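You operate a simulated robot arm through the tools that you are given. There is no shell and no other tool. Be economical: measure what you need, move in short steps, check, and stop when the job is done.

You run a simulated two-armed robot. Do the job below in one go: nothing can be reset, and whatever is moved stays where it is left.

JOB
Put the white tape on the blue card. Put one of the film scraps from the top of the wide table on the grey card. Put the white folded cloth from the top of the wide table on the top of the brown table and the yellow folded cloth on the top of the steel table. The order is free.

The check looks at the end state, three seconds after you hand in, the way a careful person would. Anything else that was tipped, shoved, dropped, spilled or broken makes it a failure. Flat cloth is picked up by pressing the open fingertips on it (5 to 10 N) and closing them slowly along it; thin cloth reads only 2 to 8 mm in the jaws.

ROBOT AND FRAMES
Two 7-joint arms with two-finger grippers on one trunk, on a base that drives. Base frame: it is fixed to the floor where the robot stands at the start and does not move with it; the origin is under the middle of the robot, x ahead of it, y to its left, z up; the surface under the hand at the start is at about z = 600. Units: mm, rad, N and s.
The left shoulder is at the start at [50, 191, 1042], the right one opposite. With the tool pointing down near the work surface each hand reaches from about 100 to 720 mm from the robot's upright axis, wherever it stands, measured 20 degrees to its own side. Places, roughly: film scrap (9x6x2 cm) [1400, 500, 600]; folded cloth [1500, 250, 500]; top of the brown table [2200, -2500, 700]; top of the steel table [600, -2500, 800]; white tape (7x8x5 cm) [600, 0, 600]. Payload 2.69 kg a hand.
The tool frame of a hand sits at the grasp point between the pads (the TCP): z along the fingers, y along the line on which they close. The tips reach 20 mm beyond it. The gripper opens to 100 mm. The gripper's body begins 63 mm behind the TCP.
Orientation is that of the tool frame in the base frame, as [roll, pitch, yaw] about the fixed x, y, z axes, in that order (R = Rz(yaw) Ry(pitch) Rx(roll)). With the fingers straight down and closing along the base's y, the tool's x points along the base's -x, its y along +y and its z along -z.

CONTROLS
- The arms move only by the tool send_rows. It takes "left_steps", "right_steps" or both (then of equal length, played together; a hand with none holds still); each is a list of rows, each a list of 3 entries, a list of its own where there are three numbers: the shift along the tool's x, y, z in mm, then the turn, a rotation vector about the tool's x, y, z in rad, then the gripper command, from -1 (shut) to 1 (fully open), values between in proportion. In form: [[[dx, dy, dz], [ax, ay, az], hand], ...]. A call has 1 to 10 rows; each row is the pose to reach, as a shift and turn from the pose commanded when the call began, along the tool's axes at that moment. Rows are played at 5 a second. More than 50 mm and 0.15 rad between two rows, or a gripper value outside its range, and nothing of the call is played. Where a pose cannot be reached the arm comes as near as it can. A force on the tool above 40 N (or 10 N above the force at the start of the call, whichever is more), or a blocked arm, ends the call early, and 0.2 s more pass. The fingers move at their own pace (about 153 mm/s each) and stop on an object; they squeeze with about 42 N. The grip force told is the motor's: it shows also when the fingers shut on nothing. Time passes only in rows, and 0.2 s behind the last, so rows that repeat a pose let the fingers close. It gives the time, the measured TCP pose, the force on the tool (base axes), the opening and the grip force at its end, in the units of the frame above (readings bear some noise), with the torque about the TCP (base axes, N m) and any sound that the robot's microphone picked up.
- Cameras (640 x 400 px; columns grow to the right, rows downward): "scene" is now at [123.9, 26.3, 1208.5]; the picture's right is [0.32, -0.95, 0.00], its down [-0.59, -0.20, -0.78] and it looks along [0.74, 0.25, -0.63] (base axes); focal length 293 px, centre (320, 200). "left" rides on the left gripper at [70, 18, -99] in its tool frame; the picture's right is [-0.26, 0.97, 0.00], its down [-0.75, -0.20, -0.63] and it looks along [-0.61, -0.16, 0.78] (tool axes); focal length 230 px, centre (320, 200). "right" rides on the right gripper at [70, -19, -99] in its tool frame; the picture's right is [0.26, 0.97, 0.00], its down [-0.75, 0.20, -0.63] and it looks along [-0.61, 0.16, 0.78] (tool axes); focal length 230 px, centre (320, 200). There is no depth. A picture from a camera that has moved, and an enlarged one, comes with that camera's place and axes in the base frame and with its lens.
- get_image(camera): a new picture of that camera. No time passes.
- raise_lower(by): slides the trunk up (or, below 0, down) by that many mm; the arms and the scene camera ride with it, the base frame stays. It gives what a move gives, with no picture.
- base_move(legs): drives the robot by 1 to 6 legs, each [ahead, left, turn to the left] in mm, mm and rad, along the robot's own axes; the way and the turn of a leg run together, so that a leg with both is an arc; at most 1500 mm and 3.142 rad a leg. The arms and the cameras ride along, it lands a little off, and it stops where it bumps. It gives what a move gives.
- turn_head(pan, tilt): turns the head with the scene camera to pan (to the left, within 1.396 rad either way) and tilt (down, from -0.506 to 1.204), counted from straight ahead of the robot. It gives what a move gives.
- enlarge(camera, box): a new picture of the part [left, top, right, bottom] of that camera's present view, enlarged. No time passes.
- hand_in(): hands the job in; it is judged then, once.

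Work in short steps. Places have to be worked out from the pictures, the camera data and where the tool is seen: move nearer, look again, correct. Check each grasp and each placing, and mend what went wrong. You have 165 turns and 118 pictures in all, those below and enlarged ones among them. Open the grippers and draw the arms clear of the work before you hand the job in, unless the task says otherwise; then end with one line.

The tools are called after "Emit:" as a command line: name --argument value ..., lists and objects as JSON in quotes. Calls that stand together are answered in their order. send_rows: Moves the arms, as the interface text tells. Its arguments: {"type":"object","properties":{"left_steps":{"type":"array","items":{"type":"array"}},"right_steps":{"type":"array","items":{"type":"array"}}},"required":[]} The other tools are called the same way: raise_lower (by) slides the trunk up or down; base_move (legs) drives the base; turn_head (pan, tilt) turns the head that bears the scene camera; get_image (camera) takes a picture; enlarge (camera, box) takes an enlarged picture of a part of a camera's view; hand_in () hands the job in.

At the start:

```text
time: 0.0
left_eef_pos: [439.9, 450.3, 955.0]
left_ee_rot: [-3.141, 0.001, -3.141]
left_ft_force: [-0.8, -0.7, 0.6]
left_wrist_torque: [0.03, -0.02, -0.01]
left_opening: 100.1
left_finger_force: 0.1
right_eef_pos: [511.2, -31.5, 854.5]
right_ee_rot: [3.14, 0.0, -3.14]
right_ft_force: [0.5, -0.5, 0.3]
right_wrist_torque: [0.01, 0.04, -0.01]
right_opening: 100.0
right_finger_force: 0.1
trunk travel left (down, up): [-100.0, 223.0]
robot x, y, heading: [1.0, -0.6, 0.003]
head pan, tilt: [0.323, 0.675]
```

scene: 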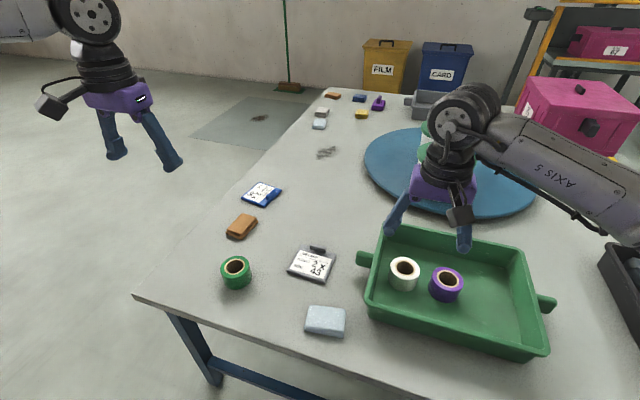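
right: 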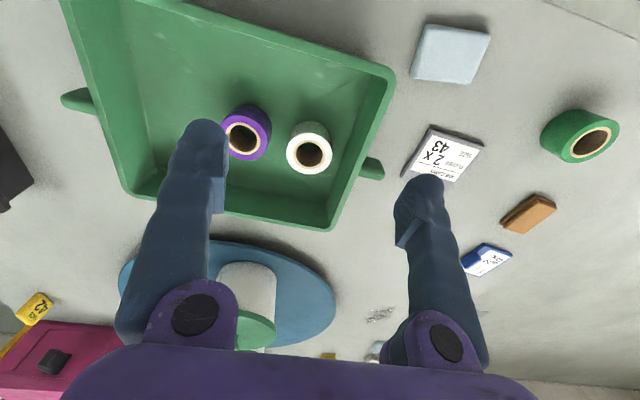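
left: 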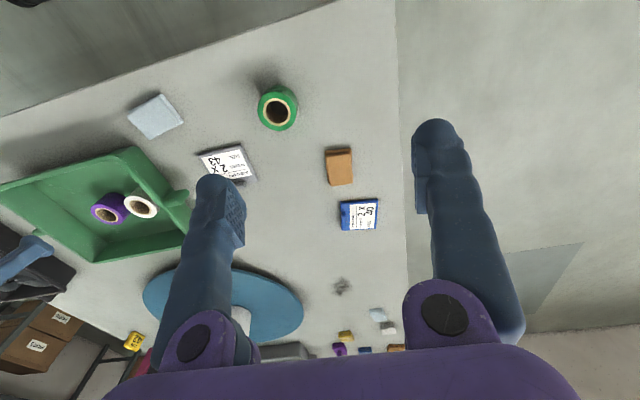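

I see the wide table with a tray of tapes, cards and several small bits; I enlarge the near and far parts to identify things.

Emit:
enlarge --camera "scene" --box '[200, 160, 420, 350]'

Emit:
enlarge --camera "scene" --box '[220, 70, 480, 200]'

```text
2.11 times, centred on (310, 255) of scene
camera zoom: at [123.9, 26.3, 1208.5], right [0.32, -0.95, 0.0], down [-0.59, -0.2, -0.78], along [0.74, 0.25, -0.63], focal length 618 px, centre (341, 84)
```

zoom: 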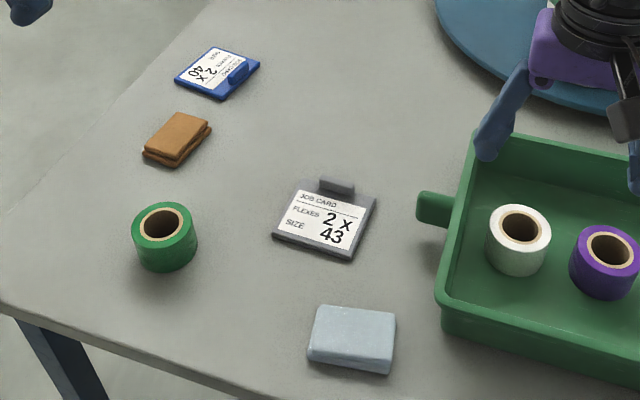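

```text
2.46 times, centred on (350, 135) of scene
camera zoom: at [123.9, 26.3, 1208.5], right [0.32, -0.95, 0.0], down [-0.59, -0.2, -0.78], along [0.74, 0.25, -0.63], focal length 722 px, centre (246, 360)
```

zoom: 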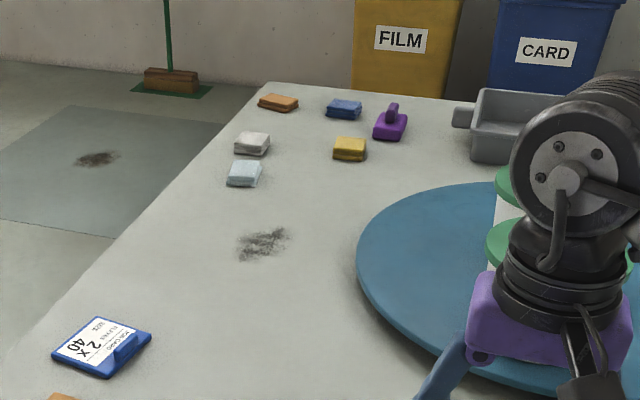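

Tape is at about (590,-26), purple at (595,-115), so I'll close along x to miss the purple. First I turn the right hand about its axis while centring above the tape.

Emit:
send_rows --right_steps '[[[-8, 0.5, 0], [0, 0, 0.148], 1], [[-16, 1, 0], [0, 0, 0.296], 1], [[-24, 1.5, 0], [0, 0, 0.444], 1], [[-32, 2, 0], [0, 0, 0.592], 1], [[-40, 2.5, 0], [0, 0, 0.74], 1], [[-48, 3, 0], [0, 0, 0.888], 1], [[-56, 3.5, 0], [0, 0, 1.036], 1], [[-64, 4, 0], [0, 0, 1.184], 1], [[-72, 5, 0], [0, 0, 1.332], 1], [[-79, 5.5, 0], [0, 0, 1.48], 1]]'

Emit:
get_image --camera "right"

```text
time: 2.2
left_eef_pos: [439.8, 450.8, 954.8]
left_ee_rot: [-3.141, -0.001, 3.14]
left_ft_force: [0.3, 0.0, 0.1]
left_wrist_torque: [0.02, -0.01, 0.01]
left_opening: 100.2
left_finger_force: 0.0
right_eef_pos: [589.3, -25.5, 853.9]
right_ee_rot: [-3.141, 0.001, 1.658]
right_ft_force: [-0.2, 0.2, -0.6]
right_wrist_torque: [-0.03, -0.01, -0.01]
right_opening: 100.3
right_finger_force: 0.1
trunk travel left (down, up): [-100.0, 223.0]
robot x, y, heading: [-1.4, 3.3, 0.002]
head pan, tilt: [0.323, 0.675]
```

```text
112 pictures are left
camera right: at [564.0, 41.1, 953.5], right [0.94, 0.34, 0.0], down [0.27, -0.73, 0.63], along [0.21, -0.59, -0.78], focal length 230 px, centre (320, 200)
```

right: 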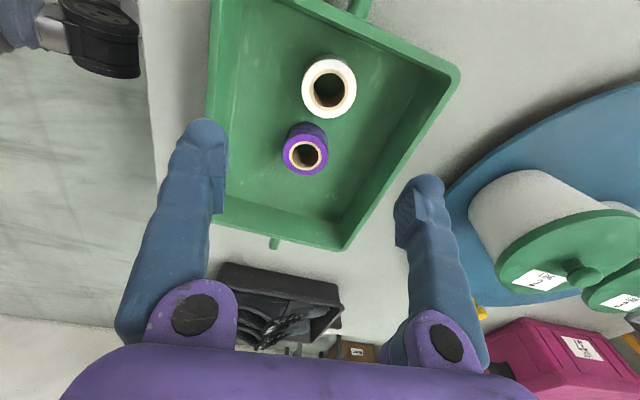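

The tape sits at about (594,-21) by this view, with free space either side along x. I descend to z≈637 and close.

Emit:
send_rows --right_steps '[[[3, 4, 45], [0, 0, 0], 1], [[3, 4, 90], [0, 0, 0], 1], [[3, 4, 135], [0, 0, 0], 1], [[3, 4, 180], [0, 0, 0], 1], [[3, 4, 205], [0, 0, 0], 1], [[3, 4, 217], [0, 0, 0], 1], [[3, 4, 217], [0, 0, 0], 0.2], [[3, 4, 217], [0, 0, 0], -0.3], [[3, 4, 217], [0, 0, 0], -0.6], [[3, 4, 217], [0, 0, 0], -1]]'

Emit:
get_image --camera "right"

```text
time: 4.4
left_eef_pos: [440.3, 449.3, 954.3]
left_ee_rot: [3.142, 0.0, 3.141]
left_ft_force: [0.2, -0.3, 0.2]
left_wrist_torque: [-0.02, 0.01, -0.03]
left_opening: 100.1
left_finger_force: 0.1
right_eef_pos: [593.9, -22.0, 636.8]
right_ee_rot: [3.141, 0.0, 1.662]
right_ft_force: [0.1, 0.9, 1.2]
right_wrist_torque: [-0.03, 0.06, -0.04]
right_opening: 68.7
right_finger_force: 41.9
trunk travel left (down, up): [-100.0, 223.0]
robot x, y, heading: [-1.7, -0.3, 0.001]
head pan, tilt: [0.323, 0.675]
```

```text
111 pictures are left
camera right: at [567.0, 44.4, 736.2], right [0.94, 0.34, 0.0], down [0.27, -0.73, 0.63], along [0.22, -0.59, -0.78], focal length 230 px, centre (320, 200)
```

right: 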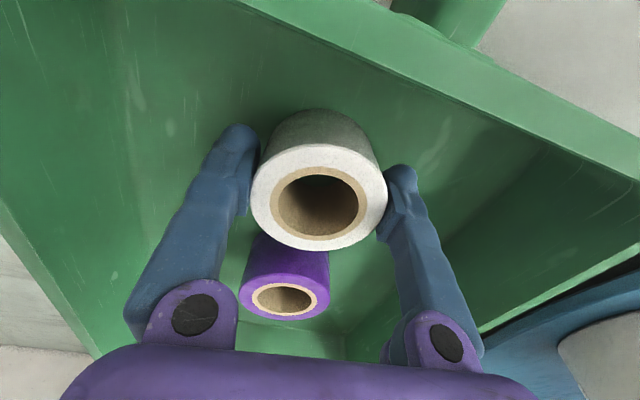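

Tape is gripped (68.7 mm). I lift it straight up, and slide it to the right away from the left arm's work area.

Emit:
send_rows --right_steps '[[[0, 0, -20], [0, 0, 0], -1], [[0, 0, -60], [0, 0, 0], -1], [[0, 0, -105], [0, 0, 0], -1], [[0, 0, -150], [0, 0, 0], -1], [[0, 0, -195], [0, 0, 0], -1], [[0, 0, -240], [0, 0, 0], -1], [[-40, -20, -260], [0, 0, 0], -1], [[-80, -40, -270], [0, 0, 0], -1], [[-120, -60, -270], [0, 0, 0], -1], [[-160, -80, -270], [0, 0, 0], -1]]'

Emit:
get_image --camera "right"

```text
time: 6.6
left_eef_pos: [440.2, 450.4, 956.1]
left_ee_rot: [3.14, 0.0, 3.14]
left_ft_force: [-0.5, -0.2, 0.2]
left_wrist_torque: [0.0, -0.01, 0.03]
left_opening: 100.2
left_finger_force: 0.0
right_eef_pos: [527.4, -189.1, 908.3]
right_ee_rot: [3.139, -0.001, 1.661]
right_ft_force: [0.6, -0.5, -1.1]
right_wrist_torque: [-0.01, 0.03, 0.0]
right_opening: 68.5
right_finger_force: 42.0
trunk travel left (down, up): [-100.0, 223.0]
robot x, y, heading: [1.9, 1.4, 0.001]
head pan, tilt: [0.323, 0.675]
```

```text
110 pictures are left
camera right: at [501.6, -121.8, 1006.9], right [0.94, 0.34, 0.0], down [0.27, -0.73, 0.63], along [0.22, -0.59, -0.78], focal length 230 px, centre (320, 200)
```

right: 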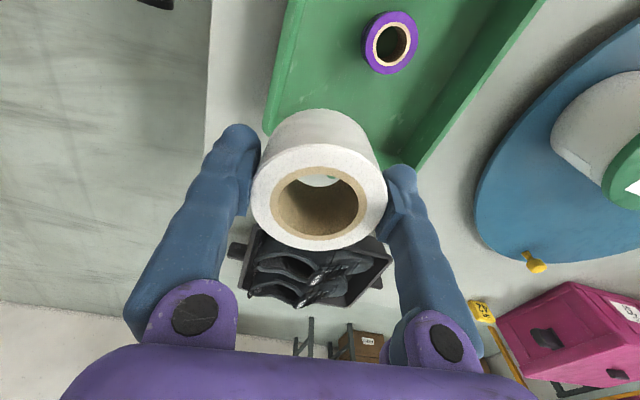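

Tape is held in the air. Now I bring the left hand above the near film scrap (about (440,122)), coming in at height ~855.

Emit:
send_rows --left_steps '[[[0, -40, 10], [0, 0, 0], 1], [[0, -80, 20], [0, 0, 0], 1], [[0, -120, 30], [0, 0, 0], 1], [[0, -160, 40], [0, 0, 0], 1], [[0, -200, 60], [0, 0, 0], 1], [[0, -240, 80], [0, 0, 0], 1], [[0, -280, 100], [0, 0, 0], 1], [[0, -320, 120], [0, 0, 0], 1]]'

Emit:
get_image --camera "left"

```text
time: 8.4
left_eef_pos: [438.0, 147.2, 842.7]
left_ee_rot: [-3.14, 0.002, -3.139]
left_ft_force: [-0.3, 0.4, -0.3]
left_wrist_torque: [0.01, -0.03, 0.0]
left_opening: 99.8
left_finger_force: 0.1
left hand out of reach, approached as far as the arm can: row 8
right_eef_pos: [527.7, -188.0, 908.0]
right_ee_rot: [3.14, -0.001, 1.661]
right_ft_force: [-0.5, 1.0, -0.6]
right_wrist_torque: [0.0, 0.0, -0.02]
right_opening: 68.2
right_finger_force: 42.0
trunk travel left (down, up): [-100.0, 223.0]
robot x, y, heading: [-1.4, -2.5, 0.001]
head pan, tilt: [0.323, 0.675]
```

```text
109 pictures are left
camera left: at [366.4, 165.8, 940.5], right [0.26, 0.97, 0.0], down [0.75, -0.2, 0.63], along [0.61, -0.16, -0.78], focal length 230 px, centre (320, 200)
```

left: 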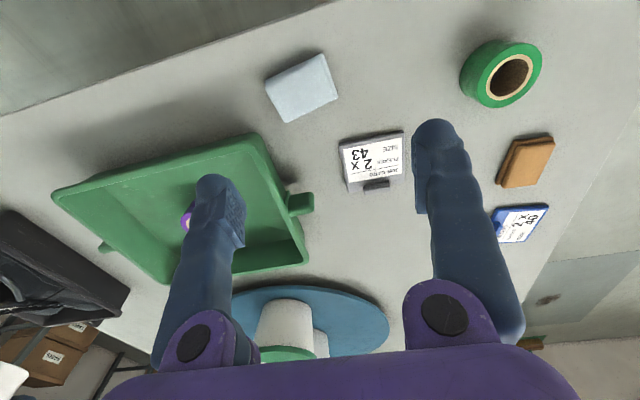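

Film centre is ~(435,125), long side along y; the hand is at its reach limit inward, so I strafe the base 90 mm to the right.

Emit:
base_move --legs '[[0, -90, 0]]'

```text
time: 9.8
left_eef_pos: [437.5, 58.7, 841.3]
left_ee_rot: [3.14, -0.001, -3.141]
left_ft_force: [0.1, 0.0, -0.8]
left_wrist_torque: [0.01, 0.01, 0.01]
left_opening: 99.9
left_finger_force: 0.0
right_eef_pos: [528.7, -277.1, 907.7]
right_ee_rot: [3.141, 0.001, 1.66]
right_ft_force: [0.5, 0.9, -1.0]
right_wrist_torque: [0.05, 0.0, -0.03]
right_opening: 68.0
right_finger_force: 42.0
trunk travel left (down, up): [-100.0, 223.0]
robot x, y, heading: [4.3, -91.4, 0.006]
head pan, tilt: [0.323, 0.675]
```

Now I rotate the left hand ~95° and centre it above the film.

Emit:
send_rows --left_steps '[[[0, 10, 0], [0, 0, -0.148], 1], [[0, 20, 0], [0, 0, -0.296], 1], [[0, 30, 0], [0, 0, -0.444], 1], [[0, 40, 0], [0, 0, -0.592], 1], [[0, 50, 0], [0, 0, -0.74], 1], [[0, 58, 0], [0, 0, -0.888], 1], [[0, 66, 0], [0, 0, -1.036], 1], [[0, 66, 0], [0, 0, -1.184], 1], [[0, 66, 0], [0, 0, -1.332], 1], [[0, 66, 0], [0, 0, -1.48], 1]]'

Emit:
get_image --camera "left"

```text
time: 12.1
left_eef_pos: [437.8, 125.0, 841.4]
left_ee_rot: [-3.141, -0.001, -1.659]
left_ft_force: [0.3, 0.2, 0.4]
left_wrist_torque: [-0.02, 0.0, -0.01]
left_opening: 100.2
left_finger_force: 0.0
right_eef_pos: [528.6, -277.2, 908.2]
right_ee_rot: [3.141, 0.0, 1.661]
right_ft_force: [0.4, 0.2, -1.1]
right_wrist_torque: [0.0, 0.02, 0.02]
right_opening: 68.0
right_finger_force: 41.9
trunk travel left (down, up): [-100.0, 223.0]
robot x, y, heading: [-1.0, -91.5, -0.002]
head pan, tilt: [0.323, 0.675]
```

```text
108 pictures are left
camera left: at [411.4, 56.6, 940.2], right [-0.94, 0.34, 0.0], down [0.27, 0.73, 0.63], along [0.22, 0.59, -0.78], focal length 230 px, centre (320, 200)
```

left: 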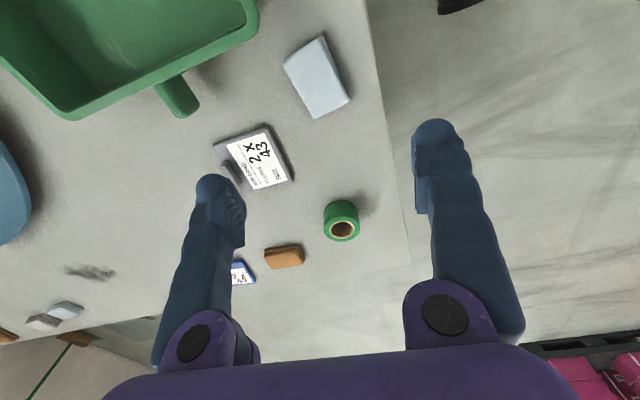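

Film centre ~(436,120) with long axis tilted ~7°; I trim the yaw by -0.2 and descend to about z=628.

Emit:
send_rows --left_steps '[[[4, 2, 40], [0, 0, -0.1], 1], [[4, 2, 80], [0, 0, -0.2], 1], [[4, 2, 120], [0, 0, -0.2], 1], [[4, 2, 160], [0, 0, -0.2], 1], [[4, 2, 195], [0, 0, -0.2], 1], [[4, 2, 213], [0, 0, -0.2], 1]]'

Emit:
get_image --camera "left"

```text
time: 13.4
left_eef_pos: [415.6, 155.9, 694.2]
left_ee_rot: [-3.141, -0.002, -1.46]
left_ft_force: [-0.5, 0.1, 0.5]
left_wrist_torque: [-0.05, 0.02, -0.04]
left_opening: 99.9
left_finger_force: 0.0
left hand out of reach, approached as far as the arm can: row 3, 4, 5, 6
right_eef_pos: [529.2, -276.3, 908.2]
right_ee_rot: [3.139, -0.002, 1.66]
right_ft_force: [0.3, -0.4, -0.9]
right_wrist_torque: [0.03, 0.01, 0.0]
right_opening: 67.6
right_finger_force: 41.9
trunk travel left (down, up): [-100.0, 223.0]
robot x, y, heading: [2.4, -89.3, -0.0]
head pan, tilt: [0.323, 0.675]
```

```text
107 pictures are left
camera left: at [403.4, 85.2, 791.9], right [-0.99, 0.15, 0.0], down [0.12, 0.77, 0.63], along [0.1, 0.62, -0.78], focal length 230 px, centre (320, 200)
```

left: 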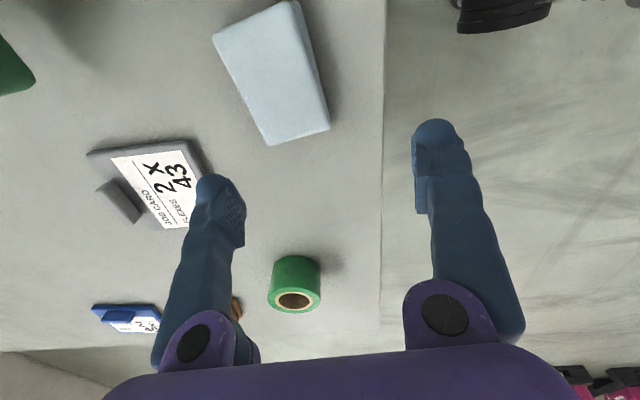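

The low, close-in pose is out of reach; I raise the hand and back the base off 110 mm so the film is farther ahead.

Emit:
send_rows --left_steps '[[[0, 0, -40], [0, 0, 0], 1], [[0, 0, -80], [0, 0, 0], 1], [[0, 0, -120], [0, 0, 0], 1]]'

Emit:
base_move --legs '[[-110, 0, 0]]'

```text
time: 14.2
left_eef_pos: [414.7, 156.0, 813.2]
left_ee_rot: [3.141, 0.0, -1.46]
left_ft_force: [0.5, -0.6, -1.0]
left_wrist_torque: [-0.03, 0.02, -0.03]
left_opening: 100.2
left_finger_force: 0.2
right_eef_pos: [527.1, -277.2, 907.9]
right_ee_rot: [-3.14, 0.0, 1.662]
right_ft_force: [-0.3, -0.3, -0.8]
right_wrist_torque: [0.02, 0.02, 0.0]
right_opening: 67.5
right_finger_force: 42.3
trunk travel left (down, up): [-100.0, 223.0]
robot x, y, heading: [-1.5, -88.4, -0.002]
head pan, tilt: [0.323, 0.675]
```

```text
time: 15.4
left_eef_pos: [305.3, 156.2, 813.1]
left_ee_rot: [-3.139, 0.0, -1.462]
left_ft_force: [0.7, -0.1, 0.1]
left_wrist_torque: [-0.02, -0.02, -0.01]
left_opening: 100.0
left_finger_force: 0.0
right_eef_pos: [417.9, -277.2, 908.8]
right_ee_rot: [-3.141, -0.001, 1.659]
right_ft_force: [-0.7, -0.4, -0.5]
right_wrist_torque: [0.0, -0.05, 0.02]
right_opening: 67.3
right_finger_force: 41.7
trunk travel left (down, up): [-100.0, 223.0]
robot x, y, heading: [-110.0, -90.3, -0.006]
head pan, tilt: [0.323, 0.675]
```

Now I go to above the film (437,117) and lower toward z≈628.

Emit:
send_rows --left_steps '[[[13, -32, 0], [0, 0, 0], 1], [[26, -64, 0], [0, 0, 0], 1], [[40, -96, 0], [0, 0, 0], 1], [[53, -127, 10], [0, 0, 0], 1], [[53, -127, 50], [0, 0, 0], 1], [[53, -127, 90], [0, 0, 0], 1], [[53, -127, 125], [0, 0, 0], 1]]'

Emit:
get_image --camera "left"

```text
time: 17.0
left_eef_pos: [392.1, 163.1, 742.6]
left_ee_rot: [-3.14, -0.002, -1.462]
left_ft_force: [0.6, -0.3, -0.9]
left_wrist_torque: [0.0, 0.01, 0.0]
left_opening: 100.2
left_finger_force: 0.1
left hand out of reach, approached as far as the arm can: row 4, 5, 6, 7
right_eef_pos: [417.9, -277.1, 907.6]
right_ee_rot: [-3.141, 0.001, 1.659]
right_ft_force: [0.1, -0.7, 0.0]
right_wrist_torque: [0.01, -0.01, 0.0]
right_opening: 67.5
right_finger_force: 42.3
trunk travel left (down, up): [-100.0, 223.0]
robot x, y, heading: [-109.9, -90.4, -0.003]
head pan, tilt: [0.323, 0.675]
```

```text
106 pictures are left
camera left: at [379.0, 92.6, 841.1], right [-0.99, 0.15, 0.0], down [0.12, 0.77, 0.63], along [0.1, 0.62, -0.78], focal length 230 px, centre (320, 200)
```

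left: 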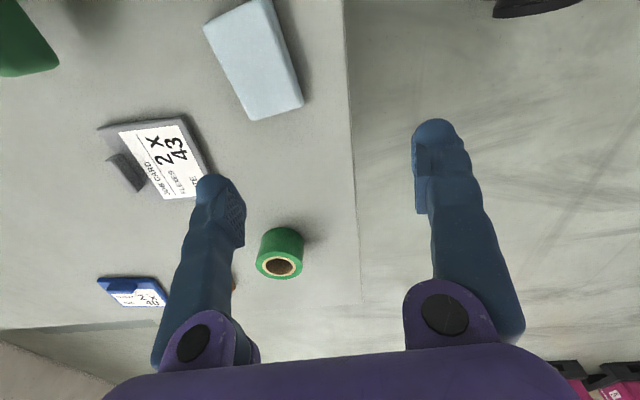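

Likely the wrist's turn is at its limit, so I turn the hand the other way round (tool y toward +x). First half now.

Emit:
send_rows --left_steps '[[[0, 0, -10], [0, 0, 0.148], 1], [[0, 0, -20], [0, 0, 0.296], 1], [[0, 0, -30], [0, 0, 0.444], 1], [[0, 0, -40], [0, 0, 0.592], 1], [[0, 0, -50], [0, 0, 0.74], 1], [[0, 0, -60], [0, 0, 0.888], 1], [[0, 0, -60], [0, 0, 1.036], 1], [[0, 0, -60], [0, 0, 1.184], 1], [[0, 0, -60], [0, 0, 1.332], 1], [[0, 0, -60], [0, 0, 1.48], 1]]'

Emit:
send_rows --left_steps '[[[0, 0, 0], [0, 0, 0.148], 1], [[0, 0, 0], [0, 0, 0.296], 1], [[0, 0, 0], [0, 0, 0.444], 1], [[0, 0, 0], [0, 0, 0.592], 1], [[0, 0, 0], [0, 0, 0.74], 1], [[0, 0, 0], [0, 0, 0.888], 1], [[0, 0, 0], [0, 0, 1.036], 1], [[0, 0, 0], [0, 0, 1.184], 1], [[0, 0, 0], [0, 0, 1.332], 1]]'

```text
time: 19.2
left_eef_pos: [390.7, 163.7, 802.7]
left_ee_rot: [-3.141, -0.001, -2.947]
left_ft_force: [-0.4, 0.3, -0.5]
left_wrist_torque: [-0.02, -0.01, 0.02]
left_opening: 99.9
left_finger_force: 0.1
right_eef_pos: [419.1, -276.8, 908.9]
right_ee_rot: [-3.14, 0.001, 1.66]
right_ft_force: [-0.9, 0.0, -1.1]
right_wrist_torque: [-0.01, -0.01, 0.01]
right_opening: 67.6
right_finger_force: 42.0
trunk travel left (down, up): [-100.0, 223.0]
robot x, y, heading: [-109.1, -89.9, 0.001]
head pan, tilt: [0.323, 0.675]
```

```text
time: 21.2
left_eef_pos: [389.6, 163.7, 802.3]
left_ee_rot: [-3.141, 0.001, 2.007]
left_ft_force: [0.2, -0.2, 0.4]
left_wrist_torque: [-0.01, -0.05, 0.04]
left_opening: 100.1
left_finger_force: 0.0
right_eef_pos: [418.2, -278.5, 907.8]
right_ee_rot: [-3.141, -0.001, 1.66]
right_ft_force: [0.5, -0.1, -0.8]
right_wrist_torque: [0.04, 0.04, -0.01]
right_opening: 67.8
right_finger_force: 41.7
trunk travel left (down, up): [-100.0, 223.0]
robot x, y, heading: [-107.3, -87.5, -0.005]
head pan, tilt: [0.323, 0.675]
```

Turning this way works; I finish the turn to yaw ≈1.68 and move over the film at height.

Emit:
send_rows --left_steps '[[[-20, 7, 0], [0, 0, 0.11], 1], [[-40, 15, 0], [0, 0, 0.22], 1], [[-62, 23, 0], [0, 0, 0.325], 1], [[-62, 23, 40], [0, 0, 0.325], 1], [[-62, 23, 80], [0, 0, 0.325], 1], [[-62, 23, 110], [0, 0, 0.325], 1]]'

Emit:
get_image --camera "left"

```text
time: 22.6
left_eef_pos: [392.3, 161.2, 745.2]
left_ee_rot: [3.142, 0.001, 1.684]
left_ft_force: [0.2, 0.3, 0.2]
left_wrist_torque: [0.0, 0.0, -0.02]
left_opening: 99.9
left_finger_force: 0.2
left hand out of reach, approached as far as the arm can: row 2, 3, 4, 5, 6
right_eef_pos: [417.9, -277.6, 907.3]
right_ee_rot: [3.141, 0.0, 1.662]
right_ft_force: [0.3, 0.3, -1.5]
right_wrist_torque: [0.0, 0.0, 0.0]
right_opening: 67.9
right_finger_force: 42.5
trunk travel left (down, up): [-100.0, 223.0]
robot x, y, heading: [-109.5, -85.4, -0.006]
head pan, tilt: [0.323, 0.675]
```

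```text
105 pictures are left
camera left: at [401.8, 232.7, 844.7], right [0.99, -0.15, 0.0], down [-0.12, -0.77, 0.63], along [-0.09, -0.62, -0.78], focal length 230 px, centre (320, 200)
```

left: 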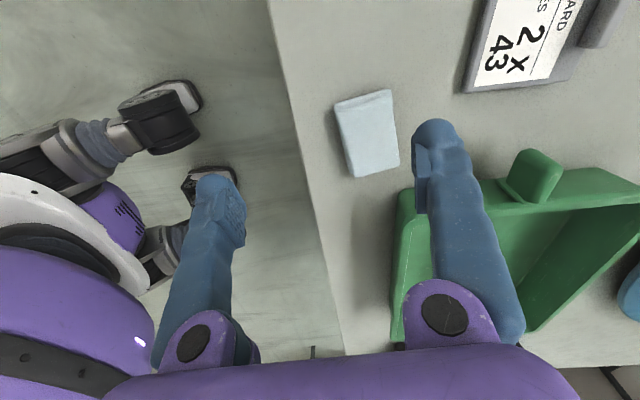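

Both turns stop at the same spot, so something else limits the left arm. I look at the arms with the scene camera.

Emit:
get_image --camera "scene"

```text
104 pictures are left
camera scene: at [14.4, -62.6, 1208.5], right [0.32, -0.95, 0.0], down [-0.59, -0.2, -0.78], along [0.74, 0.25, -0.63], focal length 293 px, centre (320, 200)
```

scene: 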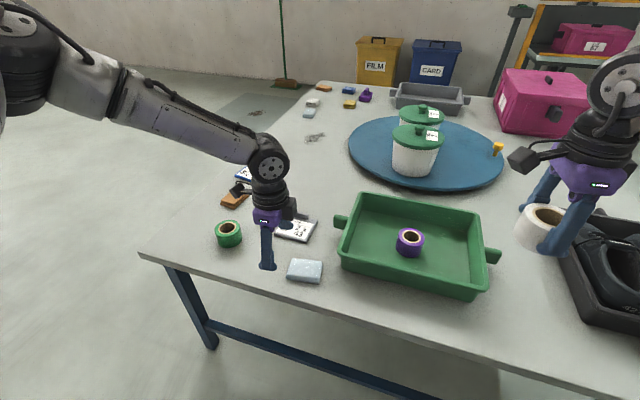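

The left elbow is swung far out, so targets farther to its left should suit it. I raise the hand a bit and strafe 150 mm right.

Emit:
send_rows --left_steps '[[[0, 0, -40], [0, 0, 0], 1], [[0, 0, -70], [0, 0, 0], 1]]'

Emit:
base_move --legs '[[40, -150, 0]]'

```text
time: 23.2
left_eef_pos: [392.0, 159.7, 816.1]
left_ee_rot: [3.141, -0.001, 1.684]
left_ft_force: [-0.1, -0.6, 0.4]
left_wrist_torque: [-0.03, 0.04, -0.02]
left_opening: 100.1
left_finger_force: 0.1
right_eef_pos: [418.3, -276.9, 907.9]
right_ee_rot: [-3.141, 0.0, 1.659]
right_ft_force: [-0.3, 0.1, -1.1]
right_wrist_torque: [0.02, 0.01, -0.06]
right_opening: 67.6
right_finger_force: 42.3
trunk travel left (down, up): [-100.0, 223.0]
robot x, y, heading: [-112.7, -89.3, -0.0]
head pan, tilt: [0.323, 0.675]
```

```text
time: 25.2
left_eef_pos: [431.6, 9.4, 816.8]
left_ee_rot: [-3.141, -0.001, 1.684]
left_ft_force: [-0.9, -0.1, 0.1]
left_wrist_torque: [-0.03, -0.01, 0.0]
left_opening: 100.0
left_finger_force: 0.1
right_eef_pos: [458.6, -429.8, 907.9]
right_ee_rot: [-3.14, 0.0, 1.658]
right_ft_force: [-0.4, -0.1, -0.7]
right_wrist_torque: [0.0, -0.01, 0.03]
right_opening: 67.6
right_finger_force: 41.7
trunk travel left (down, up): [-100.0, 223.0]
robot x, y, heading: [-72.2, -237.4, -0.008]
head pan, tilt: [0.323, 0.675]
```

Now left hand to above (436,118), then down to ~z=680.

Emit:
send_rows --left_steps '[[[36, 5, 0], [0, 0, 0], 1], [[72, 10, 0], [0, 0, 0], 1], [[108, 16, 0], [0, 0, 0], 1], [[108, 16, 40], [0, 0, 0], 1], [[108, 16, 80], [0, 0, 0], 1], [[108, 16, 120], [0, 0, 0], 1], [[108, 16, 140], [0, 0, 0], 1]]'

Emit:
get_image --camera "left"

```text
time: 26.8
left_eef_pos: [430.5, 120.5, 681.4]
left_ee_rot: [3.14, 0.003, 1.685]
left_ft_force: [0.8, 0.1, 1.0]
left_wrist_torque: [-0.01, 0.02, -0.01]
left_opening: 100.1
left_finger_force: 0.1
left hand out of reach, approached as far as the arm can: row 7
right_eef_pos: [457.2, -427.2, 909.3]
right_ee_rot: [-3.141, 0.0, 1.658]
right_ft_force: [0.5, -0.6, -1.0]
right_wrist_torque: [0.02, -0.02, 0.0]
right_opening: 67.5
right_finger_force: 42.0
trunk travel left (down, up): [-100.0, 223.0]
robot x, y, heading: [-72.6, -240.9, -0.006]
head pan, tilt: [0.323, 0.675]
```

```text
103 pictures are left
camera left: at [440.9, 191.9, 779.6], right [0.99, -0.15, 0.0], down [-0.12, -0.77, 0.63], along [-0.09, -0.62, -0.78], focal length 230 px, centre (320, 200)
```

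left: 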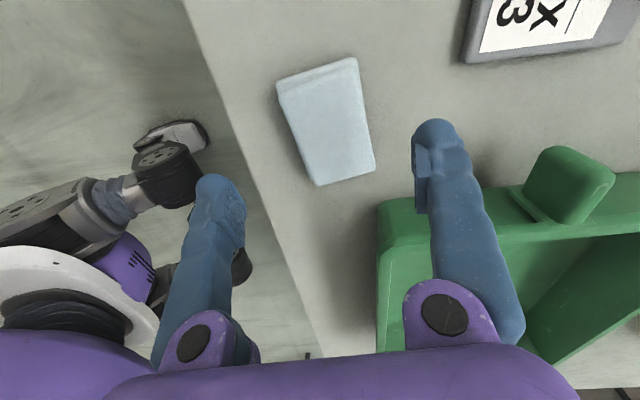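

The limit is now the depth; I raise the hand, then lower the trunk 90 mm.

Emit:
send_rows --left_steps '[[[0, 0, -45], [0, 0, 0], 1], [[0, 0, -90], [0, 0, 0], 1]]'

Emit:
raise_lower --by -90

```text
time: 27.4
left_eef_pos: [430.7, 119.5, 771.2]
left_ee_rot: [-3.141, 0.0, 1.683]
left_ft_force: [0.3, -0.1, 0.8]
left_wrist_torque: [0.0, -0.03, -0.01]
left_opening: 100.0
left_finger_force: 0.1
right_eef_pos: [456.6, -428.1, 907.4]
right_ee_rot: [-3.14, -0.001, 1.658]
right_ft_force: [-0.1, 0.2, -0.8]
right_wrist_torque: [-0.05, -0.02, -0.02]
right_opening: 67.7
right_finger_force: 41.7
trunk travel left (down, up): [-100.0, 223.0]
robot x, y, heading: [-72.0, -236.2, -0.005]
head pan, tilt: [0.323, 0.675]
```

```text
time: 28.6
left_eef_pos: [432.9, 120.3, 680.1]
left_ee_rot: [-3.14, 0.001, 1.682]
left_ft_force: [0.0, -0.2, 0.8]
left_wrist_torque: [-0.02, 0.01, -0.04]
left_opening: 100.0
left_finger_force: 0.0
right_eef_pos: [457.0, -428.7, 818.2]
right_ee_rot: [-3.141, 0.001, 1.659]
right_ft_force: [0.2, 0.3, -1.5]
right_wrist_torque: [0.0, -0.05, 0.01]
right_opening: 67.5
right_finger_force: 41.9
trunk travel left (down, up): [-10.0, 313.0]
robot x, y, heading: [-69.7, -240.1, -0.006]
head pan, tilt: [0.323, 0.675]
```

I centre on x≈438 and come down to z≈628.

Emit:
send_rows --left_steps '[[[0, 5, 20], [0, 0, 0], 1], [[0, 5, 40], [0, 0, 0], 1], [[0, 5, 52], [0, 0, 0], 1]]'

Emit:
get_image --camera "left"

```text
time: 29.4
left_eef_pos: [436.8, 120.5, 628.5]
left_ee_rot: [-3.141, 0.0, 1.681]
left_ft_force: [-0.8, 0.4, 0.8]
left_wrist_torque: [0.0, 0.01, 0.0]
left_opening: 99.9
left_finger_force: 0.1
right_eef_pos: [457.7, -428.6, 817.4]
right_ee_rot: [3.141, -0.002, 1.658]
right_ft_force: [0.6, 0.7, -1.2]
right_wrist_torque: [0.01, 0.01, -0.03]
right_opening: 67.5
right_finger_force: 42.4
trunk travel left (down, up): [-10.0, 313.0]
robot x, y, heading: [-71.3, -238.6, -0.003]
head pan, tilt: [0.323, 0.675]
```

```text
102 pictures are left
camera left: at [446.4, 192.1, 726.7], right [0.99, -0.15, 0.0], down [-0.12, -0.77, 0.63], along [-0.09, -0.62, -0.78], focal length 230 px, centre (320, 200)
```

left: 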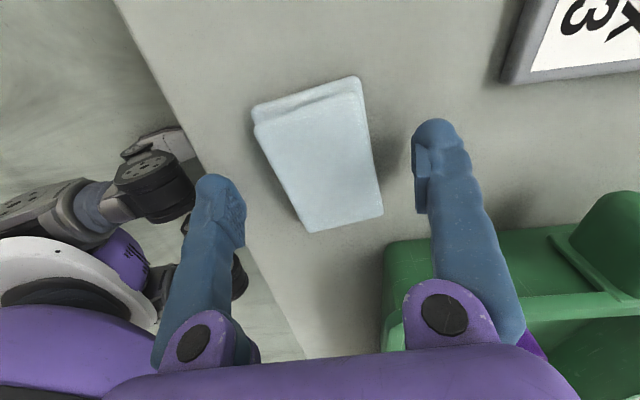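

Film is centred between the fingers. I lower 5 mm more and close.

Emit:
send_rows --left_steps '[[[0, 2, 5], [0, 0, 0.04], 1], [[0, 2, 5], [0, 0, 0.04], 0.3], [[0, 2, 5], [0, 0, 0.04], 0.1], [[0, 2, 5], [0, 0, 0.04], -0.2], [[0, 2, 5], [0, 0, 0.04], -0.6], [[0, 2, 5], [0, 0, 0.04], -1], [[0, 2, 5], [0, 0, 0.04], -1]]'

Emit:
get_image --camera "left"

```text
time: 31.1
left_eef_pos: [437.1, 120.0, 626.8]
left_ee_rot: [3.138, 0.0, 1.643]
left_ft_force: [-1.3, 1.7, 31.5]
left_wrist_torque: [-0.19, 0.92, 0.02]
left_opening: 53.5
left_finger_force: 41.9
right_eef_pos: [455.7, -429.3, 817.6]
right_ee_rot: [3.137, -0.002, 1.659]
right_ft_force: [-0.3, 0.1, -0.9]
right_wrist_torque: [0.02, 0.0, -0.01]
right_opening: 67.5
right_finger_force: 41.7
trunk travel left (down, up): [-10.0, 313.0]
robot x, y, heading: [-69.7, -238.1, -0.003]
head pan, tilt: [0.323, 0.675]
```

```text
101 pictures are left
camera left: at [450.7, 190.7, 725.5], right [0.98, -0.19, 0.01], down [-0.15, -0.76, 0.63], along [-0.11, -0.62, -0.78], focal length 230 px, centre (320, 200)
```

left: 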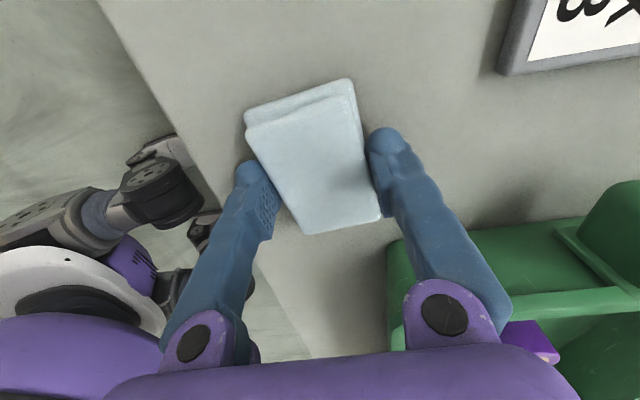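

Gripped at 53.5 mm; the tips touch the table at TCP ≈627. I lift 90 mm and check.

Emit:
send_rows --left_steps '[[[0, 0, -10], [0, 0, 0], -1], [[0, 0, -50], [0, 0, 0], -1], [[0, 0, -90], [0, 0, 0], -1]]'

Emit:
get_image --camera "left"

Emit:
get_image --camera "scene"

```text
time: 31.9
left_eef_pos: [436.1, 121.3, 712.3]
left_ee_rot: [-3.14, -0.001, 1.643]
left_ft_force: [-0.1, -0.8, 0.4]
left_wrist_torque: [0.01, 0.0, -0.01]
left_opening: 52.7
left_finger_force: 42.6
right_eef_pos: [456.3, -428.5, 818.6]
right_ee_rot: [-3.141, -0.001, 1.659]
right_ft_force: [0.2, 0.4, -1.0]
right_wrist_torque: [0.01, 0.01, -0.01]
right_opening: 67.4
right_finger_force: 41.9
trunk travel left (down, up): [-10.0, 313.0]
robot x, y, heading: [-72.7, -236.9, -0.009]
head pan, tilt: [0.323, 0.675]
```

```text
100 pictures are left
camera left: at [450.1, 192.2, 810.8], right [0.98, -0.19, 0.0], down [-0.15, -0.76, 0.63], along [-0.12, -0.62, -0.78], focal length 230 px, centre (320, 200)
```

left: 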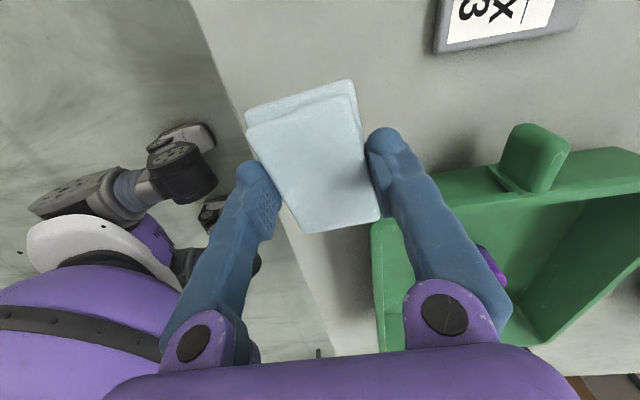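

```text
99 pictures are left
camera scene: at [53.8, -213.4, 1118.4], right [0.31, -0.95, 0.0], down [-0.59, -0.2, -0.78], along [0.74, 0.24, -0.62], focal length 293 px, centre (320, 200)
```

scene: 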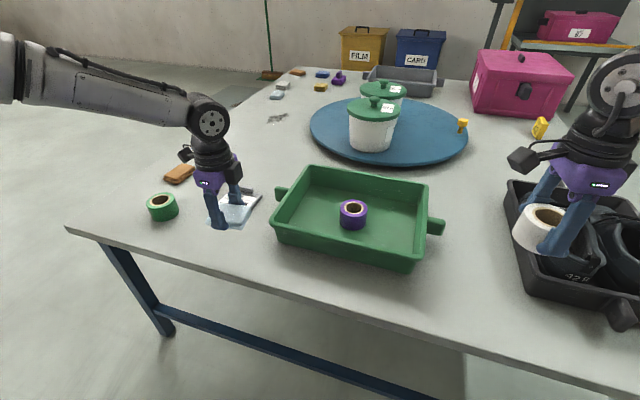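

Film is held and the card is at about (569,200). I drive the base 70 mm ahead and 60 mm left to bring the card well within reach.

Emit:
base_move --legs '[[70, 60, 0]]'

Emit:
get_image --camera "left"

```text
time: 33.0
left_eef_pos: [507.8, 180.9, 713.8]
left_ee_rot: [3.142, 0.0, 1.643]
left_ft_force: [-0.1, 0.6, -0.9]
left_wrist_torque: [0.03, 0.0, -0.02]
left_opening: 52.6
left_finger_force: 42.0
right_eef_pos: [527.9, -368.8, 817.1]
right_ee_rot: [-3.142, 0.0, 1.66]
right_ft_force: [-0.1, 0.6, -0.6]
right_wrist_torque: [-0.01, 0.01, 0.01]
right_opening: 67.7
right_finger_force: 42.2
trunk travel left (down, up): [-10.0, 313.0]
robot x, y, heading: [3.0, -181.7, -0.007]
head pan, tilt: [0.323, 0.675]
```

```text
98 pictures are left
camera left: at [520.0, 252.1, 810.9], right [0.98, -0.19, 0.0], down [-0.15, -0.76, 0.63], along [-0.12, -0.62, -0.78], focal length 230 px, centre (320, 200)
```

left: 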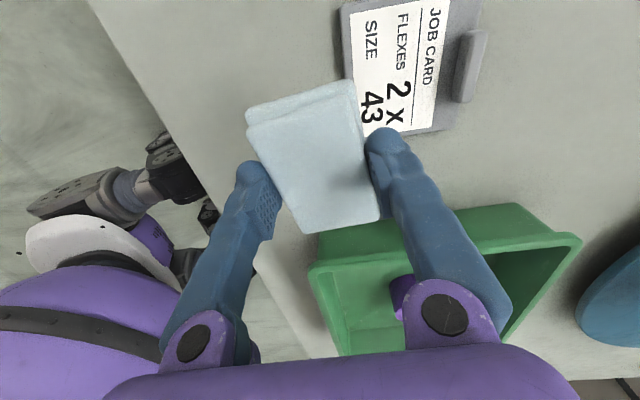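

Label centre is ~(569,206) and the tab starts at x≈612. I move the film over (565,205) and lower to ~z 652.

Emit:
send_rows --left_steps '[[[10, 30, 0], [0, 0, 0], -1], [[20, 58, 0], [0, 0, 0], -1], [[20, 58, 30], [0, 0, 0], -1], [[20, 58, 62], [0, 0, 0], -1]]'

Emit:
get_image --camera "left"

```text
time: 34.0
left_eef_pos: [565.4, 204.8, 650.0]
left_ee_rot: [3.141, 0.0, 1.641]
left_ft_force: [0.0, 0.3, -1.0]
left_wrist_torque: [-0.02, 0.0, 0.04]
left_opening: 52.2
left_finger_force: 41.8
right_eef_pos: [527.6, -369.7, 817.7]
right_ee_rot: [3.141, 0.001, 1.659]
right_ft_force: [0.3, -0.1, -1.0]
right_wrist_torque: [0.0, 0.03, -0.01]
right_opening: 67.2
right_finger_force: 41.7
trunk travel left (down, up): [-10.0, 313.0]
robot x, y, heading: [-0.8, -182.0, -0.0]
head pan, tilt: [0.323, 0.675]
```

```text
97 pictures are left
camera left: at [577.2, 275.2, 749.0], right [0.98, -0.19, 0.0], down [-0.15, -0.76, 0.63], along [-0.12, -0.62, -0.78], focal length 230 px, centre (320, 200)
```

left: 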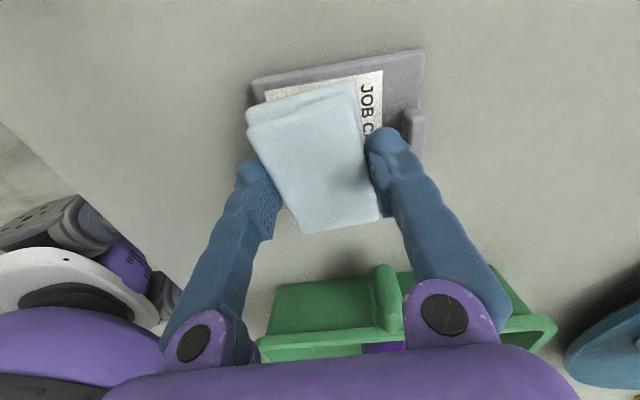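

The film sits over the middle of the card. I lower to touch.

Emit:
send_rows --left_steps '[[[0, 0, 8], [0, 0, 0], -1], [[0, 0, 13], [0, 0, 0], -1], [[0, 0, 15], [0, 0, 0], -1]]'

```text
time: 34.9
left_eef_pos: [560.5, 204.6, 641.8]
left_ee_rot: [3.14, 0.002, 1.64]
left_ft_force: [-0.3, 0.1, -0.2]
left_wrist_torque: [0.0, 0.02, 0.01]
left_opening: 52.2
left_finger_force: 41.9
left hand out of reach, approached as far as the arm can: row 2, 3
right_eef_pos: [527.2, -368.6, 817.7]
right_ee_rot: [3.14, 0.001, 1.66]
right_ft_force: [0.2, -0.7, -2.1]
right_wrist_torque: [0.01, 0.0, -0.02]
right_opening: 67.3
right_finger_force: 41.5
trunk travel left (down, up): [-10.0, 313.0]
robot x, y, heading: [0.6, -179.4, 0.002]
head pan, tilt: [0.323, 0.675]
```

Reach ended at z≈642; I lower the trunk 7 mm for the rest.

Emit:
raise_lower --by -7

```text
time: 35.4
left_eef_pos: [560.4, 204.1, 637.1]
left_ee_rot: [3.136, 0.0, 1.644]
left_ft_force: [-3.3, 1.7, 21.7]
left_wrist_torque: [-0.4, 0.69, -0.11]
left_opening: 52.4
left_finger_force: 42.0
right_eef_pos: [525.7, -368.8, 811.6]
right_ee_rot: [3.139, -0.002, 1.659]
right_ft_force: [0.9, -0.5, -0.4]
right_wrist_torque: [-0.01, 0.01, -0.01]
right_opening: 67.4
right_finger_force: 42.3
trunk travel left (down, up): [-3.0, 320.0]
robot x, y, heading: [-0.5, -179.6, -0.0]
head pan, tilt: [0.323, 0.675]
```

Contact (22 N). I ease up 2 mm, open just to ~64 mm, then rise and look.

Emit:
send_rows --left_steps '[[[0, 0, -3], [0, 0, 0], -1], [[0, 0, -3], [0, 0, 0], 0.15], [[0, 0, -3], [0, 0, 0], 0.26], [[0, 0, -3], [0, 0, 0], 0.26], [[0, 0, -20], [0, 0, 0], 0.26], [[0, 0, -45], [0, 0, 0], 0.4], [[0, 0, -90], [0, 0, 0], 1], [[0, 0, -130], [0, 0, 0], 1]]'

Emit:
get_image --camera "left"

```text
time: 37.2
left_eef_pos: [558.4, 204.9, 766.4]
left_ee_rot: [3.14, 0.001, 1.643]
left_ft_force: [-0.7, 0.0, 1.0]
left_wrist_torque: [0.02, 0.02, -0.01]
left_opening: 100.0
left_finger_force: 0.0
right_eef_pos: [527.2, -367.7, 811.2]
right_ee_rot: [3.14, 0.0, 1.661]
right_ft_force: [-0.2, 0.4, -1.2]
right_wrist_torque: [-0.06, -0.01, 0.03]
right_opening: 67.3
right_finger_force: 41.7
trunk travel left (down, up): [-3.0, 320.0]
robot x, y, heading: [1.0, -178.3, -0.003]
head pan, tilt: [0.323, 0.675]
```

```text
96 pictures are left
camera left: at [571.1, 276.4, 863.5], right [0.98, -0.19, 0.0], down [-0.15, -0.76, 0.63], along [-0.12, -0.62, -0.78], focal length 230 px, centre (320, 200)
```

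left: 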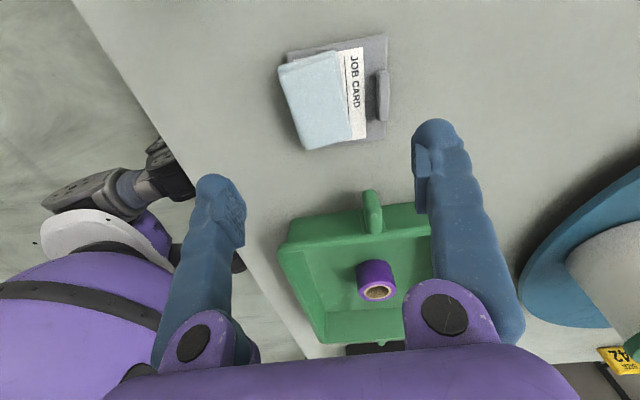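

The film lies on the grey card. I raise the trunk and look left to plan the drive round the table's left side.

Emit:
raise_lower --by 150

Emit:
turn_head --pan 1.3 --tilt 0.5

Emit:
get_image --camera "scene"

Emit:
turn_head --pan -1.3 --tilt 0.5

Emit:
get_image --camera "scene"

```text
time: 39.0
left_eef_pos: [559.1, 205.2, 914.0]
left_ee_rot: [3.14, 0.002, 1.642]
left_ft_force: [0.0, 0.3, -0.7]
left_wrist_torque: [0.0, 0.02, -0.03]
left_opening: 100.3
left_finger_force: 0.1
right_eef_pos: [526.9, -368.5, 960.4]
right_ee_rot: [3.14, 0.0, 1.66]
right_ft_force: [0.1, 0.3, -1.2]
right_wrist_torque: [-0.02, -0.03, 0.02]
right_opening: 67.6
right_finger_force: 42.1
trunk travel left (down, up): [-153.0, 170.0]
robot x, y, heading: [-0.3, -179.9, 0.004]
head pan, tilt: [0.323, 0.675]
```

```text
time: 40.2
left_eef_pos: [560.6, 205.3, 914.4]
left_ee_rot: [3.139, 0.002, 1.643]
left_ft_force: [-0.3, 0.3, 0.0]
left_wrist_torque: [0.01, -0.02, 0.0]
left_opening: 100.1
left_finger_force: 0.0
right_eef_pos: [527.7, -368.7, 961.1]
right_ee_rot: [3.141, 0.001, 1.659]
right_ft_force: [-0.3, 1.0, -1.4]
right_wrist_torque: [0.0, 0.02, -0.01]
right_opening: 67.5
right_finger_force: 41.6
trunk travel left (down, up): [-153.0, 170.0]
robot x, y, heading: [-1.5, -182.6, -0.004]
head pan, tilt: [1.3, 0.499]
```

```text
95 pictures are left
camera scene: at [66.6, -93.2, 1277.1], right [0.96, -0.27, 0.0], down [-0.13, -0.46, -0.88], along [0.24, 0.85, -0.48], focal length 293 px, centre (320, 200)
```

scene: 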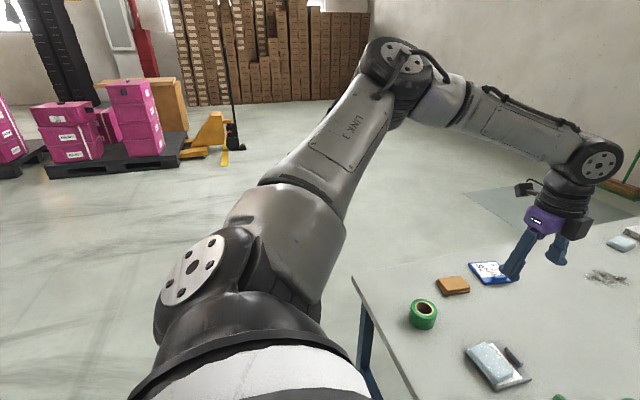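

```text
time: 42.5
left_eef_pos: [559.3, 206.0, 915.5]
left_ee_rot: [3.139, 0.003, 1.642]
left_ft_force: [-0.9, -0.2, -0.1]
left_wrist_torque: [0.01, 0.01, 0.0]
left_opening: 100.3
left_finger_force: 0.1
right_eef_pos: [525.8, -367.3, 960.9]
right_ee_rot: [-3.141, -0.001, 1.66]
right_ft_force: [0.0, -0.6, -0.6]
right_wrist_torque: [0.0, 0.01, -0.01]
right_opening: 67.2
right_finger_force: 42.3
trunk travel left (down, up): [-153.0, 170.0]
robot x, y, heading: [-2.8, -180.7, -0.003]
head pan, tilt: [-1.3, 0.499]
```

```text
94 pictures are left
camera scene: at [66.1, -268.5, 1277.1], right [-0.96, -0.27, 0.0], down [-0.13, 0.46, -0.88], along [0.23, -0.85, -0.48], focal length 293 px, centre (320, 200)
```

scene: 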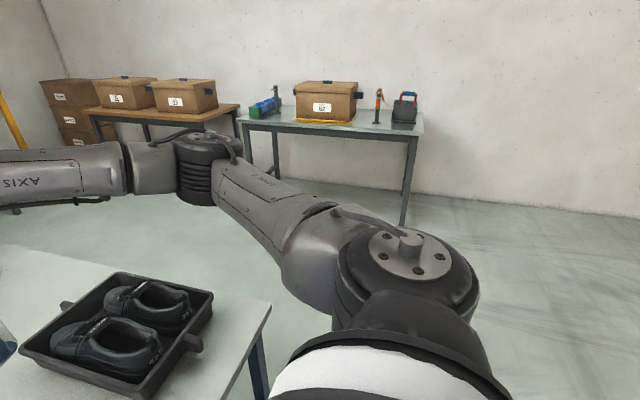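

Floor is clear on the left. I drive back, left, turn right 90° to face the table's left side, and then along it.

Emit:
base_move --legs '[[-450, 0, 0], [0, 1420, 0], [0, 0, -1.571], [0, 1500, 0]]'

Emit:
turn_head --pan 0.0 --tilt 0.7

Emit:
get_image --camera "scene"

```text
time: 74.2
left_eef_pos: [1435.0, 720.5, 914.9]
left_ee_rot: [3.139, 0.001, 0.093]
left_ft_force: [0.0, -0.3, -0.5]
left_wrist_torque: [0.0, 0.01, 0.01]
left_opening: 100.1
left_finger_force: 0.1
right_eef_pos: [859.9, 739.9, 960.4]
right_ee_rot: [3.142, 0.001, 0.11]
right_ft_force: [-0.3, 0.5, -0.9]
right_wrist_torque: [0.0, 0.01, 0.02]
right_opening: 67.0
right_finger_force: 42.0
trunk travel left (down, up): [-153.0, 170.0]
robot x, y, heading: [1036.3, 1272.5, -1.552]
head pan, tilt: [-1.3, 0.499]
```

```text
time: 75.7
left_eef_pos: [1434.8, 720.8, 914.2]
left_ee_rot: [3.141, 0.004, 0.094]
left_ft_force: [0.3, -0.1, -0.2]
left_wrist_torque: [0.03, -0.02, 0.03]
left_opening: 100.2
left_finger_force: 0.1
right_eef_pos: [860.8, 740.0, 961.6]
right_ee_rot: [-3.141, 0.0, 0.111]
right_ft_force: [0.0, -1.1, -0.4]
right_wrist_torque: [-0.01, 0.03, -0.02]
right_opening: 67.2
right_finger_force: 42.4
trunk travel left (down, up): [-153.0, 170.0]
robot x, y, heading: [1040.1, 1271.8, -1.547]
head pan, tilt: [0.0, 0.7]
```

```text
93 pictures are left
camera scene: at [1042.6, 1145.9, 1259.4], right [-1.0, -0.02, 0.0], down [-0.01, 0.64, -0.76], along [0.01, -0.76, -0.64], focal length 293 px, centre (320, 200)
```

scene: 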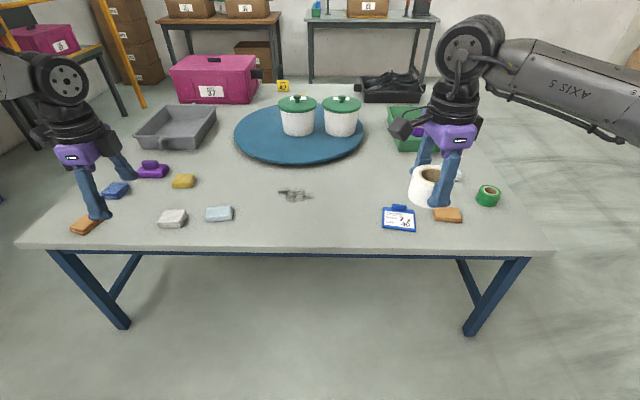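

All sits as expected: blue card ~(810,466), white cloth ~(1525,486), yellow ~(1567,282). I drive ahead 295 mm.

Emit:
base_move --legs '[[295, 0, -0.02]]'

Emit:
get_image --camera "right"

```text
time: 77.7
left_eef_pos: [1426.8, 416.9, 915.3]
left_ee_rot: [3.14, 0.001, 0.075]
left_ft_force: [-0.4, -0.1, 0.6]
left_wrist_torque: [0.0, -0.02, -0.01]
left_opening: 99.9
left_finger_force: 0.1
right_eef_pos: [854.1, 446.1, 960.5]
right_ee_rot: [3.141, 0.001, 0.091]
right_ft_force: [0.6, -0.2, -1.2]
right_wrist_torque: [0.04, 0.03, -0.01]
right_opening: 67.1
right_finger_force: 42.1
trunk travel left (down, up): [-153.0, 170.0]
robot x, y, heading: [1038.8, 975.4, -1.571]
head pan, tilt: [0.0, 0.7]
```

```text
92 pictures are left
camera right: at [919.8, 470.6, 1059.3], right [0.34, -0.94, 0.0], down [-0.73, -0.27, 0.63], along [-0.59, -0.22, -0.78], focal length 230 px, centre (320, 200)
```

right: 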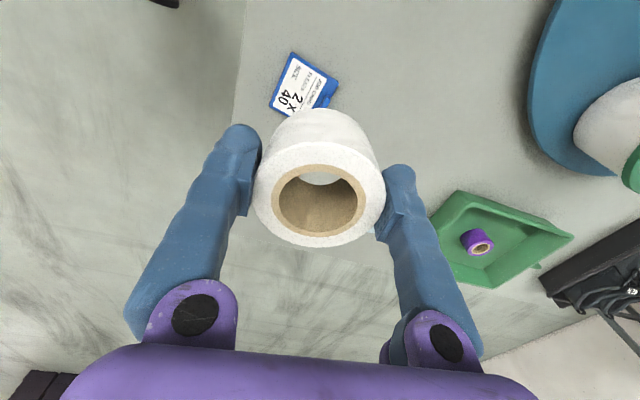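

Card centre ~(814,466) with the tab on its -y side. I move the tape over (812,470) and down to about z=720.

Emit:
send_rows --right_steps '[[[-20, -14, 0], [0, 0, 0], -1], [[-41, -28, 10], [0, 0, 0], -1], [[-41, -28, 50], [0, 0, 0], -1], [[-41, -28, 95], [0, 0, 0], -1], [[-41, -28, 140], [0, 0, 0], -1], [[-41, -28, 185], [0, 0, 0], -1], [[-41, -28, 230], [0, 0, 0], -1], [[-41, -28, 245], [0, 0, 0], -1]]'

Emit:
get_image --camera "right"

```text
time: 79.5
left_eef_pos: [1428.2, 416.3, 914.8]
left_ee_rot: [3.14, 0.002, 0.075]
left_ft_force: [-0.5, -0.2, 0.2]
left_wrist_torque: [0.02, -0.02, 0.0]
left_opening: 99.9
left_finger_force: 0.1
right_eef_pos: [809.8, 470.2, 715.1]
right_ee_rot: [-3.141, 0.001, 0.092]
right_ft_force: [0.4, -1.0, -0.8]
right_wrist_torque: [0.01, 0.01, 0.03]
right_opening: 67.0
right_finger_force: 42.2
trunk travel left (down, up): [-153.0, 170.0]
robot x, y, heading: [1042.4, 976.3, -1.574]
head pan, tilt: [0.0, 0.7]
```

```text
91 pictures are left
camera right: at [877.2, 494.5, 814.4], right [0.35, -0.94, 0.0], down [-0.73, -0.27, 0.63], along [-0.59, -0.22, -0.78], focal length 230 px, centre (320, 200)
```

right: 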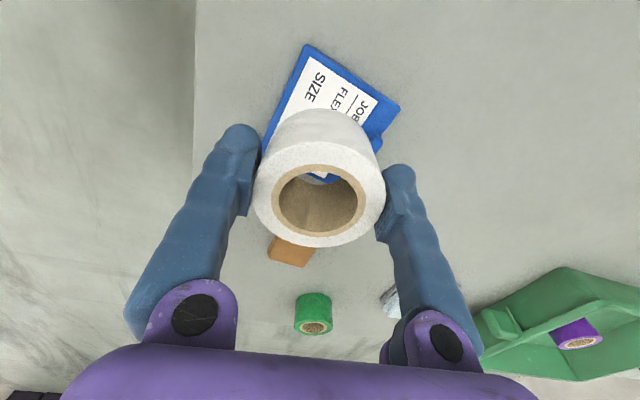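

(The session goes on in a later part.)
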